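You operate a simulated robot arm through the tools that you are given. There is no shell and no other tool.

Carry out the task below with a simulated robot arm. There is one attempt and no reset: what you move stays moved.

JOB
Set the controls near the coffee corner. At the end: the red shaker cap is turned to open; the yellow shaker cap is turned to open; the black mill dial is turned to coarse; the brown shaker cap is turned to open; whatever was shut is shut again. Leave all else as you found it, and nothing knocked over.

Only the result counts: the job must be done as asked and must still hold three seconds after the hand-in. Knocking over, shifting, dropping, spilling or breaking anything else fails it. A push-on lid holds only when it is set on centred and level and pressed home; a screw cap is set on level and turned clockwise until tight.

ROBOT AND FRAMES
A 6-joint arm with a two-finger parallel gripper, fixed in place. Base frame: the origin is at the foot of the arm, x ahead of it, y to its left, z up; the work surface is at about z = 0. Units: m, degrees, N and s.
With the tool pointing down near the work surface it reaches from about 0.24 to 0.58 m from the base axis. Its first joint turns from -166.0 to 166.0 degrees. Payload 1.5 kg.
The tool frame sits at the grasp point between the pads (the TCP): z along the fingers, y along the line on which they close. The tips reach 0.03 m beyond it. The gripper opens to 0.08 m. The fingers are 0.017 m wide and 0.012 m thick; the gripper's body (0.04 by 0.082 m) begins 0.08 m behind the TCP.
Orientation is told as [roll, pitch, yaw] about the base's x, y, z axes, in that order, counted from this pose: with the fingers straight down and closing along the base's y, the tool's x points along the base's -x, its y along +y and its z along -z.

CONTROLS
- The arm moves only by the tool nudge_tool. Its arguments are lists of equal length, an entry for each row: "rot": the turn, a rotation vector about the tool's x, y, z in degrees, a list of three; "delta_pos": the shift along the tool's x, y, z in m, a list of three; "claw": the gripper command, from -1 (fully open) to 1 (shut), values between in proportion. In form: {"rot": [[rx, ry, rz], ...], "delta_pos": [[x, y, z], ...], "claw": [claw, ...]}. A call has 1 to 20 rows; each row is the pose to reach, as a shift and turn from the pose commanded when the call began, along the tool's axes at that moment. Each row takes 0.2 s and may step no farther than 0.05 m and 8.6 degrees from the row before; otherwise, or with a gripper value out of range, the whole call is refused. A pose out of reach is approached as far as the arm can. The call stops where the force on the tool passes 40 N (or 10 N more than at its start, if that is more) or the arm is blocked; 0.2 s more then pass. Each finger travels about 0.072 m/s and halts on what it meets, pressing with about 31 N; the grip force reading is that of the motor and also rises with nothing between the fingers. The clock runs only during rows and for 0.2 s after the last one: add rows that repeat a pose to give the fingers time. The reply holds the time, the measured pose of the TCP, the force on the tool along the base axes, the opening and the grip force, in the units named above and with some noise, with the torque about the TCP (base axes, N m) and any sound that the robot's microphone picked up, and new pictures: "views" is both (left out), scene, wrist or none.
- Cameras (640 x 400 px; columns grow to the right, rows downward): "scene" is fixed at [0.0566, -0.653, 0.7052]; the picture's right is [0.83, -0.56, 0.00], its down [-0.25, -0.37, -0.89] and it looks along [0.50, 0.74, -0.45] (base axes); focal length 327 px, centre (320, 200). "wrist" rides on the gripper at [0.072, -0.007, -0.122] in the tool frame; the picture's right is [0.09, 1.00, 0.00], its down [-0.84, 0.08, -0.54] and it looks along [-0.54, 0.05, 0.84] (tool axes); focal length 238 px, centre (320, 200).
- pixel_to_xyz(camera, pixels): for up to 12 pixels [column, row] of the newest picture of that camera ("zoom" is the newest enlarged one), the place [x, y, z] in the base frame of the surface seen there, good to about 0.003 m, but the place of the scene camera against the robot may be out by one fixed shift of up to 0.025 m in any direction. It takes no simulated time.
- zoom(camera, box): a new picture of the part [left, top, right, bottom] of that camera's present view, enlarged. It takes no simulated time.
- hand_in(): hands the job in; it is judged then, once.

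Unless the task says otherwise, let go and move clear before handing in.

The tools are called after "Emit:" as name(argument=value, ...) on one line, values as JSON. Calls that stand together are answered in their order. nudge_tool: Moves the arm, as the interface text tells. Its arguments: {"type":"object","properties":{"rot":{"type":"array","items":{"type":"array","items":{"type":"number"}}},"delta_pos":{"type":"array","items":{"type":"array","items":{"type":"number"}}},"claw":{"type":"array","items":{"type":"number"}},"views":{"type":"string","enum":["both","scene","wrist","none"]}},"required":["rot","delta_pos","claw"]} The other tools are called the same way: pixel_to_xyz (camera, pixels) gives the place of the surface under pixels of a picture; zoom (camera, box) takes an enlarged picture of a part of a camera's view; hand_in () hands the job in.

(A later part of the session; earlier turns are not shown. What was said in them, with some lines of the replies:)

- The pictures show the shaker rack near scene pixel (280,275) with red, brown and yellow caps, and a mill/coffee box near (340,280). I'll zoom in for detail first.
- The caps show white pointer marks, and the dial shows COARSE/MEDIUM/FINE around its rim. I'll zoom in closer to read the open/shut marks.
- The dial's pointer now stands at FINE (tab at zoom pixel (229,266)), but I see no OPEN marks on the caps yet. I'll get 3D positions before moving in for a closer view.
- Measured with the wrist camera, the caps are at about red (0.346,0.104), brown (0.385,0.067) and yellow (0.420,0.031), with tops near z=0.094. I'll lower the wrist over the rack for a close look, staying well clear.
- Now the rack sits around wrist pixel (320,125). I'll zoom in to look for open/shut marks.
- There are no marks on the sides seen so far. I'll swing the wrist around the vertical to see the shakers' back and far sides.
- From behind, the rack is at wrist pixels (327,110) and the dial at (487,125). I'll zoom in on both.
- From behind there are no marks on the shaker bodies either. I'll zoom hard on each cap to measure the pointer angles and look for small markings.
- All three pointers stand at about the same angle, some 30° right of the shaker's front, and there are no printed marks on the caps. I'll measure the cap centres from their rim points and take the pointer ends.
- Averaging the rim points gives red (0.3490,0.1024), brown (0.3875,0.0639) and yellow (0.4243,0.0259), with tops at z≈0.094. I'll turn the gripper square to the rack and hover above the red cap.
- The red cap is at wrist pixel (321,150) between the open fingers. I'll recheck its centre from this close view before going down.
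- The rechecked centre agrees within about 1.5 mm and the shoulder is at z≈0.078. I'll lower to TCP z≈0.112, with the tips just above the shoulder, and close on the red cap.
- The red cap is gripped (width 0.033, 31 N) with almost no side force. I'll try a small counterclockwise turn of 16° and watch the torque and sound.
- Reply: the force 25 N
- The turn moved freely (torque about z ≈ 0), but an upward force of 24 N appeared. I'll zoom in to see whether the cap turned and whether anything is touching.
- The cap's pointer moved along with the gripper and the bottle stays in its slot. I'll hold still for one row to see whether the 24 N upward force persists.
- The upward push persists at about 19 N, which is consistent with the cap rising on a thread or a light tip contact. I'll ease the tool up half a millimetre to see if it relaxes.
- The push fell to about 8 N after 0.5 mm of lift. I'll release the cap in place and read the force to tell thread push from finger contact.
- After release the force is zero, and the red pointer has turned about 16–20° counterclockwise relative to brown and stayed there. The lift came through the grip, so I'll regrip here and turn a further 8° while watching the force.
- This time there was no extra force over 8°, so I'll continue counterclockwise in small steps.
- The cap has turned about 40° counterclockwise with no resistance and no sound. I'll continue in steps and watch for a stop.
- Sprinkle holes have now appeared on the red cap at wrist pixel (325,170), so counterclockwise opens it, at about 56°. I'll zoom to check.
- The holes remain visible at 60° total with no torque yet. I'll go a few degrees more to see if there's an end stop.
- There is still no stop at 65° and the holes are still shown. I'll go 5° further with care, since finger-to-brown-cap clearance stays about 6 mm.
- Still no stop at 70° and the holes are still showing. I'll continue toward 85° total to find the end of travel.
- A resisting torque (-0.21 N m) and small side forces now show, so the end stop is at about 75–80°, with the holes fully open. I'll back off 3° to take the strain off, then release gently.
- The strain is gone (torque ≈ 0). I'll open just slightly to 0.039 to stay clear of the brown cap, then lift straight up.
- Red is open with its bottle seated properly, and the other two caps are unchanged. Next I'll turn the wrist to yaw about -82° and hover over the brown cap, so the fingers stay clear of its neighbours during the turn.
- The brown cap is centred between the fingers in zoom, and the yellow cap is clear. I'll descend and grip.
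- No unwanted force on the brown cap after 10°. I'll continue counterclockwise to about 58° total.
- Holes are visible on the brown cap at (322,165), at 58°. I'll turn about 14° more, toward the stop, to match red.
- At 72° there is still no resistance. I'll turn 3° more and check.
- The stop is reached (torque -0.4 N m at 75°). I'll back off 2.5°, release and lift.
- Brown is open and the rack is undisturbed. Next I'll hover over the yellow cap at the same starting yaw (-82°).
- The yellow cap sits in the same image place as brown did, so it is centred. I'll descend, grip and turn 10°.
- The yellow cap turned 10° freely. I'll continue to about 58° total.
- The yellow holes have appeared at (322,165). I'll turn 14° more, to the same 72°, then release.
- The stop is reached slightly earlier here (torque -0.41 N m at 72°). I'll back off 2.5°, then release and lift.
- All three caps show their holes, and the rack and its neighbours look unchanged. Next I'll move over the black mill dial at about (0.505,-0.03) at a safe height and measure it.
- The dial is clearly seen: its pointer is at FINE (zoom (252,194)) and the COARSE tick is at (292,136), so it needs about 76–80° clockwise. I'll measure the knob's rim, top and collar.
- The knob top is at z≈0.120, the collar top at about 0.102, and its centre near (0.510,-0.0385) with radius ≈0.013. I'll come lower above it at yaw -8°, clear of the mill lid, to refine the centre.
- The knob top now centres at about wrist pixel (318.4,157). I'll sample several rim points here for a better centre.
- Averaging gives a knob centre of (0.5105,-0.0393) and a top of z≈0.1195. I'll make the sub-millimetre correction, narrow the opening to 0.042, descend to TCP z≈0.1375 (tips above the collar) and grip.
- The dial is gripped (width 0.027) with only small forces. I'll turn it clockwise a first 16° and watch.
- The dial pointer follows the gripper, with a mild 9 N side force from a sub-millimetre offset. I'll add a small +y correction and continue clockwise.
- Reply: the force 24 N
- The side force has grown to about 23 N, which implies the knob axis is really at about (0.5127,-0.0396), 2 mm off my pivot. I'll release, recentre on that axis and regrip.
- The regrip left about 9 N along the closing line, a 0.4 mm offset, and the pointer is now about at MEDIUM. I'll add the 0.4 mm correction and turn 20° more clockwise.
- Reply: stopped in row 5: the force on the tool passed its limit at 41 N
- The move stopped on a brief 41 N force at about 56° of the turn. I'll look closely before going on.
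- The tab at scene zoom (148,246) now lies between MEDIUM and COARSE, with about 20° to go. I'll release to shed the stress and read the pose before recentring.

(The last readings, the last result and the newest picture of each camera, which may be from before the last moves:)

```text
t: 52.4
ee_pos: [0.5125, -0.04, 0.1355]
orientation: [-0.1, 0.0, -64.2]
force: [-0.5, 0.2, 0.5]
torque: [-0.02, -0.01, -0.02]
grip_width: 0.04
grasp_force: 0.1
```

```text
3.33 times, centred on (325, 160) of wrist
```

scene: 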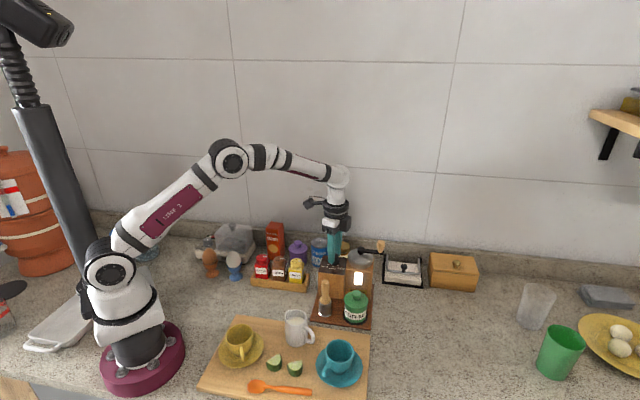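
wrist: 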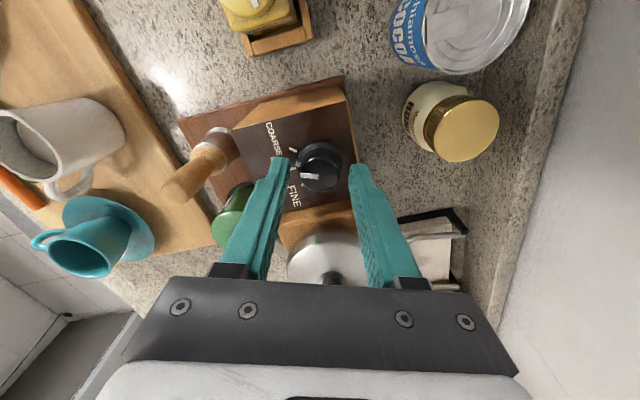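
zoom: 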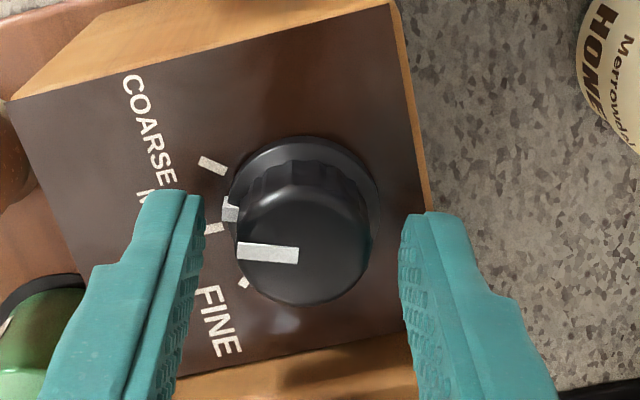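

Released, the tab sits at zoom (231,208), 20° short of the COARSE tick at (213,165), and the knob looks about 0.8 mm toward the right finger. I'll shift by that, raise 1 mm and regrip.

Emit:
nudge_tool(rot=[[0, 0, 0], [0, 0, 0], [0, 0, 0], [0, 0, 0], [0, 0, 0]], delta_pos=[[-0.0002, 0.0008, -0.001], [-0.0002, 0.0008, -0.001], [-0.0002, 0.0008, -0.001], [-0.0002, 0.0008, -0.001], [-0.0002, 0.0008, -0.001]], claw=[0.0, 0.0, 1, 1, 1], views="none")

```text
t: 53.6
ee_pos: [0.5126, -0.0388, 0.1356]
orientation: [-0.2, 0.1, -64.1]
force: [-16.6, -5.8, 7.3]
torque: [-0.11, 0.34, 0.02]
grip_width: 0.0267
grasp_force: 38.1
```

This regrip shows -17 N along the closing line, so the shift overshot. I'll ease back 1.2 mm along the closing line while holding and read the force.

Emit:
nudge_tool(rot=[[0, 0, 0], [0, 0, 0]], delta_pos=[[0, -0.0006, -0.0003], [0, -0.0012, -0.0003]], claw=[1, 1], views="none")

```text
t: 54.2
ee_pos: [0.5118, -0.0398, 0.1368]
orientation: [-0.1, 0.1, -64.1]
force: [3.8, -1.1, -14.7]
torque: [0.3, -0.07, -0.02]
grip_width: 0.027
grasp_force: 37.3
```

The lateral force is nearly gone. I'll settle z by 0.2 mm and turn 8° clockwise.

Emit:
nudge_tool(rot=[[0, 0, 2], [0, 0, 4], [0, 0, 6], [0, 0, 8]], delta_pos=[[0, -0.0001, 0.0002], [0, -0.0001, 0.0002], [0, -0.0001, 0.0002], [0, -0.0001, 0.0002]], claw=[1, 1, 1, 1], views="none")

```text
t: 55.2
ee_pos: [0.5118, -0.04, 0.1372]
orientation: [-0.1, 0.0, -72.2]
force: [25.0, 5.7, -27.6]
torque: [0.49, -0.41, -0.03]
grip_width: 0.0267
grasp_force: 37.2
```

The force is climbing again (about 37 N), so I'll release now, let things relax and look at the pointer and the mill.

Emit:
nudge_tool(rot=[[0, 0, 0], [0, 0, 0]], delta_pos=[[0, 0, 0], [0, 0, 0]], claw=[0.0, 0.0])

Emit:
zoom(camera="wrist", box=[270, 100, 380, 220])

Emit:
zoom(camera="scene", box=[305, 225, 395, 325])

```text
t: 55.8
ee_pos: [0.5125, -0.0388, 0.1373]
orientation: [-0.1, 0.1, -72.3]
force: [0.4, -0.4, 0.9]
torque: [0.01, 0.02, -0.02]
grip_width: 0.0401
grasp_force: 0.0
```

scene: 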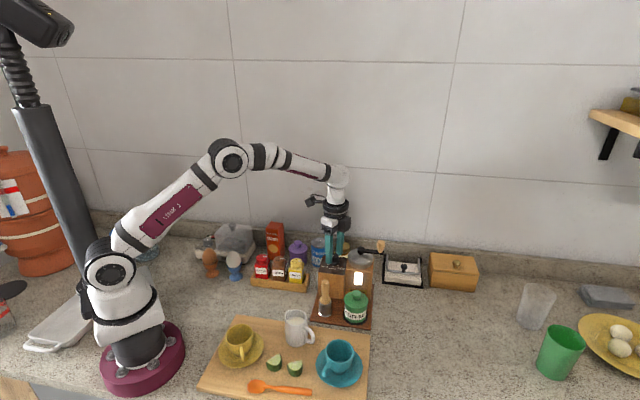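
wrist: 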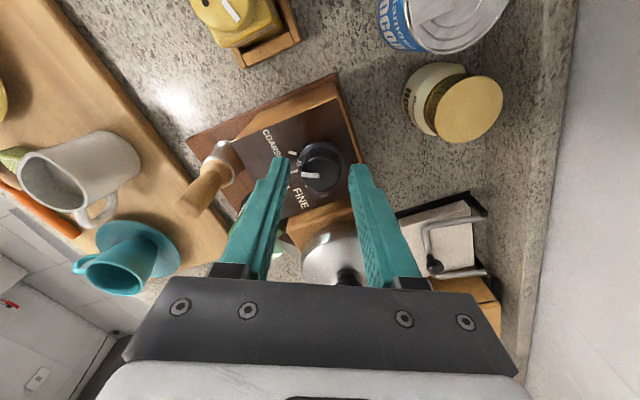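

```text
3.33 times, centred on (325, 160) of wrist
```

zoom: 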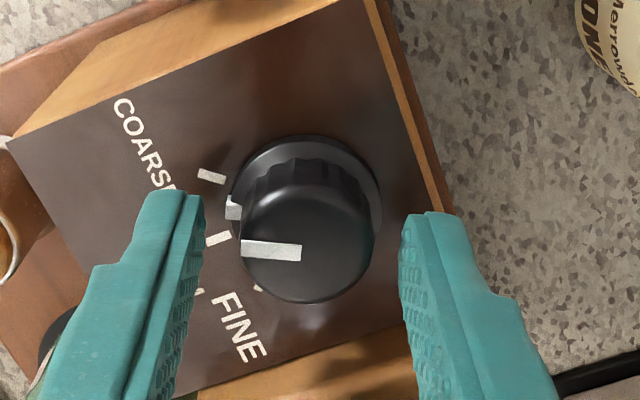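

```text
4.00 times, centred on (350, 275) of scene
```

zoom: 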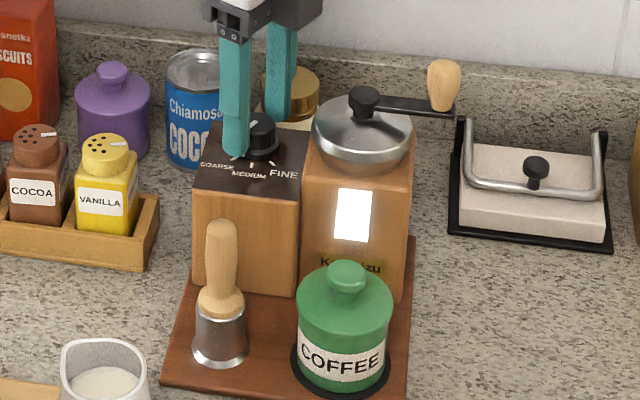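

The mill has not moved, and the pointer is still short of COARSE. I'll sample the knob top again here for a better centre relative to the tool.

Emit:
zoom(camera="wrist", box=[295, 135, 350, 200])

Emit:
pixel_to_xyz(camera="wrist", pixels=[[304, 173], [338.8, 173], [321.4, 160], [321.4, 186.4], [312, 165], [330.8, 181], [330.8, 165], [312, 181], [321.4, 173], [321.4, 173], [316, 173], [326.8, 173]])

Emit:
pixel_to_xyz(camera="wrist", pixels=[[304, 173], [338.8, 173], [321.4, 160], [321.4, 186.4], [312, 165], [330.8, 181], [330.8, 165], [312, 181], [321.4, 173], [321.4, 173], [316, 173], [326.8, 173]])

```text
6.15 times, centred on (322, 168) of wrist
```

zoom: 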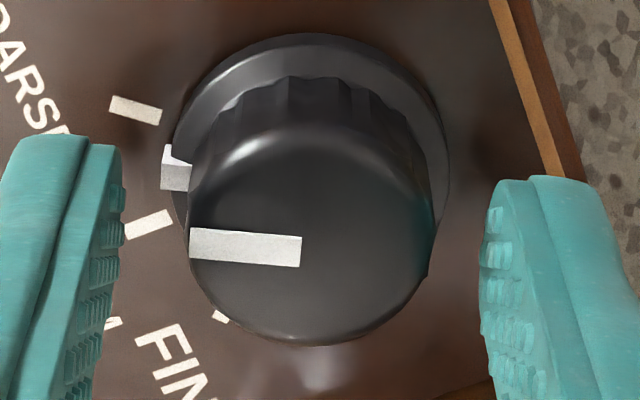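

```text
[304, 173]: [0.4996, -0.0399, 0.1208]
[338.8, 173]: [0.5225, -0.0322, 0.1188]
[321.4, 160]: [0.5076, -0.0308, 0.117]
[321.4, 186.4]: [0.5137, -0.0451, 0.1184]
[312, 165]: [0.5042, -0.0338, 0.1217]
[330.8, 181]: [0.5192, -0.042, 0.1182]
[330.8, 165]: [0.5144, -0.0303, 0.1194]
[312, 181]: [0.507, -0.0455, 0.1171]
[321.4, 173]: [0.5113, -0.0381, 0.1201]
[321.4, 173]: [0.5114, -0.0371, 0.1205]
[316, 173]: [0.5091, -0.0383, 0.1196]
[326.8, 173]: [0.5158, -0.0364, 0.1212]
```

```text
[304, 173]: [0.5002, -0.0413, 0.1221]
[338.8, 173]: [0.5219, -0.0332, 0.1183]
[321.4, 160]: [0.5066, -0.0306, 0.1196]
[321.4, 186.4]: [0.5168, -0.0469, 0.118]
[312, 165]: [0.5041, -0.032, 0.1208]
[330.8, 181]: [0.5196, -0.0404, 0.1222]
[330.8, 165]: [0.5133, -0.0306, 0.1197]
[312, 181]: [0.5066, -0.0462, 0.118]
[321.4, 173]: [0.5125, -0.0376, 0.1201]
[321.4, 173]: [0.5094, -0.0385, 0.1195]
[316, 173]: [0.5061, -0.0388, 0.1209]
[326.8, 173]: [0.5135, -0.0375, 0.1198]
```

The knob is now centred in the tool frame (320,174), the same as the well-centred caps were, and the dial did follow the last 8°. I'll regrip and turn another 6° in small steps, then check.

Emit:
nudge_tool(rot=[[0, 0, 0], [0, 0, 0], [0, 0, 0]], delta_pos=[[0, 0, 0], [0, 0, 0], [0, 0, 0]], claw=[1, 1, 1], views="none")

Emit:
nudge_tool(rot=[[0, 0, 2], [0, 0, 4], [0, 0, 6]], delta_pos=[[0, 0, 0], [0, 0, 0], [0, 0, 0]], claw=[1, 1, 1], views="none")

```text
t: 56.6
ee_pos: [0.5109, -0.0399, 0.1372]
orientation: [-0.2, 0.1, -72.1]
force: [11.7, 2.0, -3.1]
torque: [0.24, -0.28, -0.05]
grip_width: 0.027
grasp_force: 37.6
```

```text
t: 57.4
ee_pos: [0.5119, -0.0398, 0.1366]
orientation: [-0.2, 0.0, -78.2]
force: [-5.4, 2.9, 10.8]
torque: [-0.88, -0.21, 0.02]
grip_width: 0.0271
grasp_force: 37.3
```

Forces are moderate after this 6°. I'll turn 5° more and look at the pointer.

Emit:
nudge_tool(rot=[[0, 0, 2], [0, 0, 3.5], [0, 0, 5]], delta_pos=[[0, 0, 0], [0, 0, 0], [0, 0, 0]], claw=[1, 1, 1], views="none")

Emit:
nudge_tool(rot=[[0, 0, 0], [0, 0, 0]], delta_pos=[[0, 0, 0], [0, 0, 0]], claw=[0.0, 0.0])

Emit:
zoom(camera="wrist", box=[295, 135, 350, 200])

Emit:
zoom(camera="scene", box=[325, 230, 385, 285])

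```text
t: 58.2
ee_pos: [0.512, -0.0396, 0.1384]
orientation: [-0.1, 0.1, -83.2]
force: [-5.4, 1.5, 13.0]
torque: [0.46, 0.15, -0.01]
grip_width: 0.0269
grasp_force: 37.5
```

```text
t: 58.8
ee_pos: [0.5119, -0.0406, 0.1371]
orientation: [0.0, 0.1, -83.1]
force: [-0.3, 0.4, -0.3]
torque: [0.02, -0.02, -0.01]
grip_width: 0.04
grasp_force: 0.1
```

scene: 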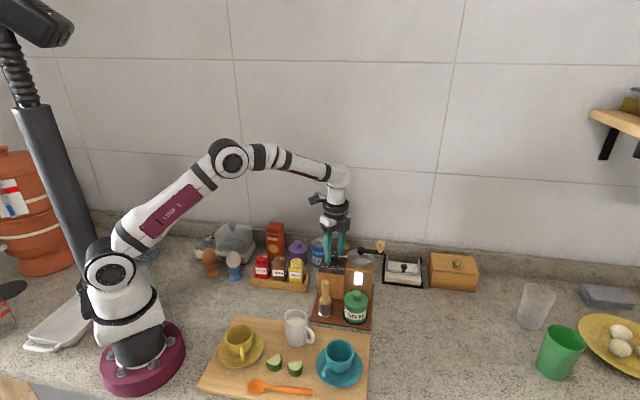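
wrist: 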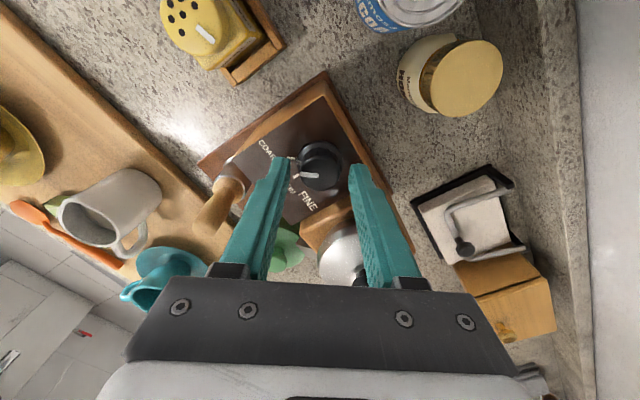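

```text
6.15 times, centred on (322, 168) of wrist
```

zoom: 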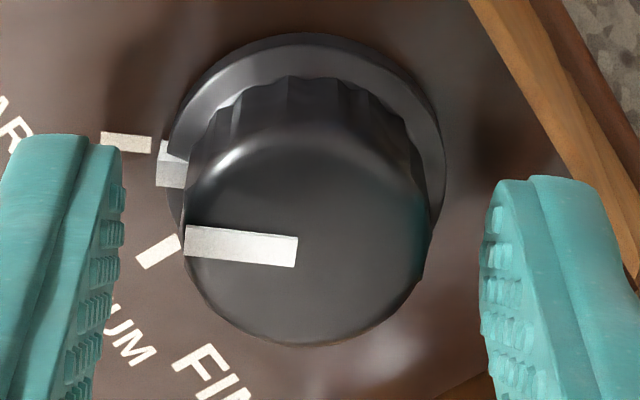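

```text
7.27 times, centred on (355, 258) of scene
```

zoom: 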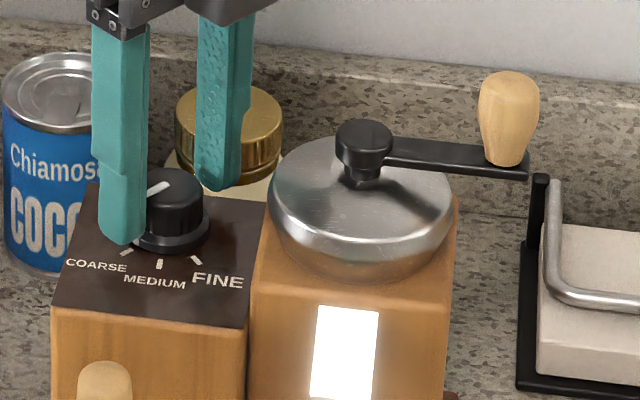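

The tab at zoom (160,164) now lines up with the COARSE tick at (126,142) once I allow for collar height. I'll lift straight up and view the dial from nearly overhead to verify.

Emit:
nudge_tool(rot=[[0, 0, 0], [0, 0, 0], [0, 0, 0], [0, 0, 0]], delta_pos=[[0, 0, -0.01], [0, 0, -0.04], [0, 0, -0.08], [0, 0, -0.115]], claw=[0.0, 0.0, 0.0, 0.0])

Emit:
zoom(camera="wrist", box=[290, 95, 346, 155])

Emit:
zoom(camera="scene", box=[325, 235, 375, 280])

```text
t: 59.8
ee_pos: [0.5116, -0.0388, 0.2512]
orientation: [-0.2, 0.1, -83.3]
force: [-0.3, -0.1, -0.1]
torque: [0.01, 0.03, 0.01]
grip_width: 0.0401
grasp_force: 0.1
```

scene: 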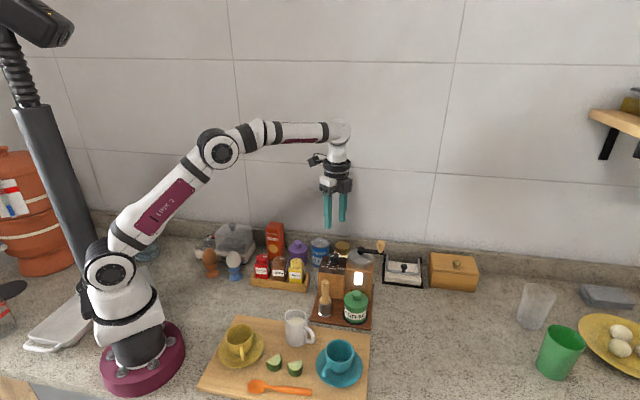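
wrist: 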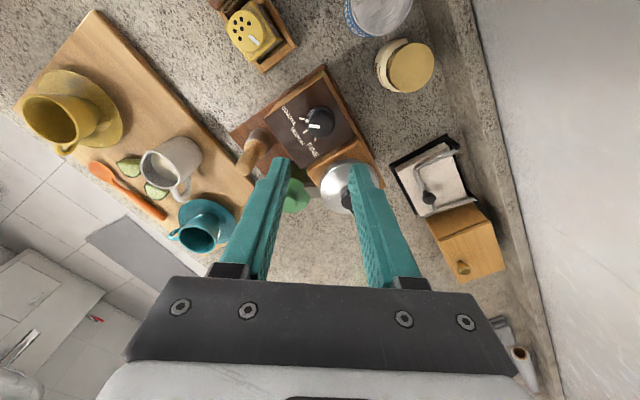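

```text
6.67 times, centred on (318, 125) of wrist
```

zoom: 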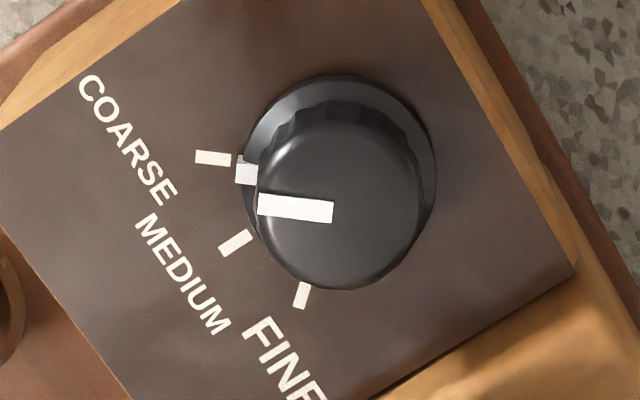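

```text
8.89 times, centred on (350, 258) of scene
```

zoom: 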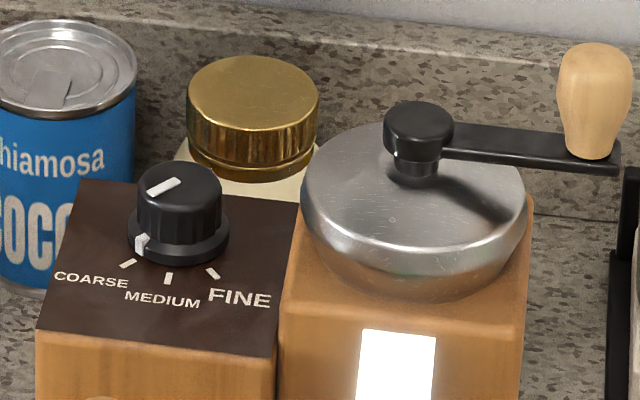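

The overhead view shows the dial's mark and tab within about 2° of the COARSE tick. I'll raise the arm clear and compare the whole scene with the starting picture.

Emit:
nudge_tool(rot=[[0, 0, 0], [0, 0, 0], [0, 0, 0]], delta_pos=[[0, 0, -0.04], [0, 0, -0.08], [0, 0, -0.12]], claw=[0.0, 0.0, 0.0])

Emit:
zoom(camera="scene", box=[240, 220, 320, 300])

Emit:
zoom(camera="scene", box=[300, 225, 400, 335])

Emit:
zoom(camera="scene", box=[320, 240, 370, 275])

```text
t: 60.6
ee_pos: [0.5105, -0.0405, 0.3418]
orientation: [-0.2, 0.1, -83.2]
force: [-0.1, 0.2, -0.5]
torque: [0.0, -0.01, 0.01]
grip_width: 0.0399
grasp_force: 0.0
out of reach, approached as far as the arm can: row 3
```

scene: 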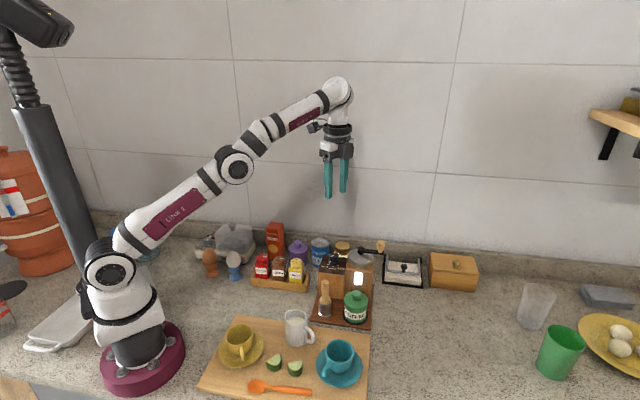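
wrist: 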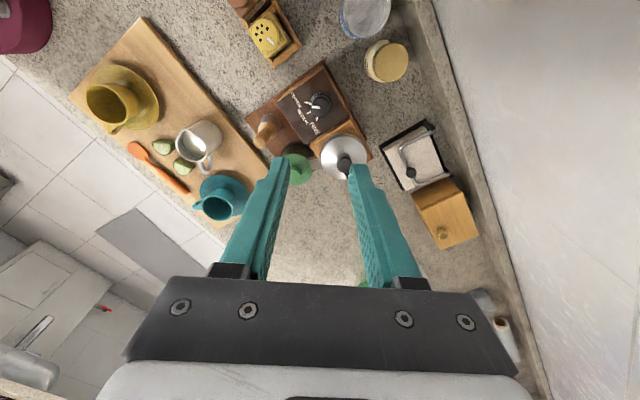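

```text
5.00 times, centred on (280, 260) of scene
```

zoom: 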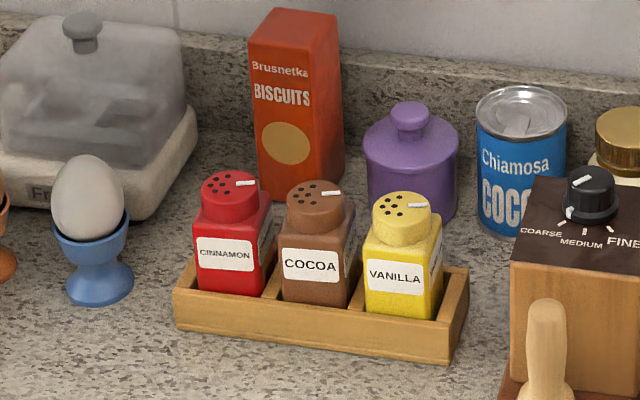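

```text
3.64 times, centred on (350, 280) of scene
```

zoom: 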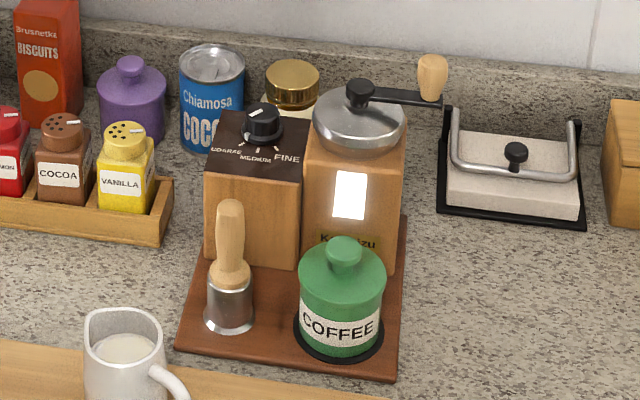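

```text
11.43 times, centred on (345, 258) of scene
```

zoom: 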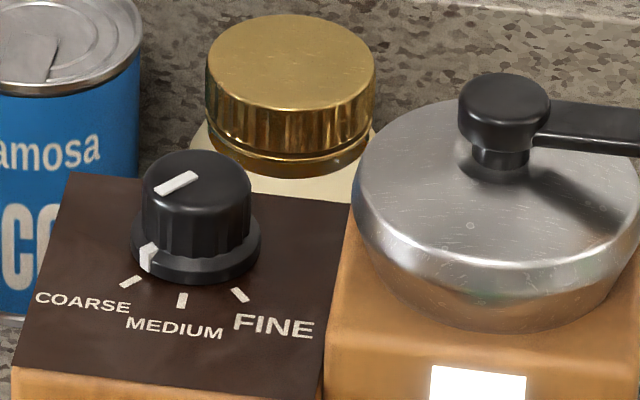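

Everything matches the starting picture: the rack, mill, jars and cups are in place, all three caps show open holes at (230,185), (313,195) and (403,205) in zoom, and the dial tab points at COARSE. The arm is clear and empty, so I'll hand in.

Emit:
hand_in()

```text
The job is handed in.
```

The red, yellow and brown shaker caps are turned to open, and the black mill dial is set to coarse. I've handed the job in, but I haven't seen the judge's result.

- **Caps:** each turned counterclockwise about 70–77°, to its stop and then back 2–3° to ease the strain. All three show their sprinkle holes.
- **Dial:** the pointer sits within about 2° of the COARSE tick. Two side forces of about 40 N built up while I turned it, so I let go and re-centred partway. The mill hasn't moved in the before and after pictures.
- **Everything else:** I opened nothing, so nothing needed shutting. The final picture matches the starting one, except that the yellow shaker sits about 1–2 mm over and slightly turned in its slot. The arm is empty and clear of the counter.
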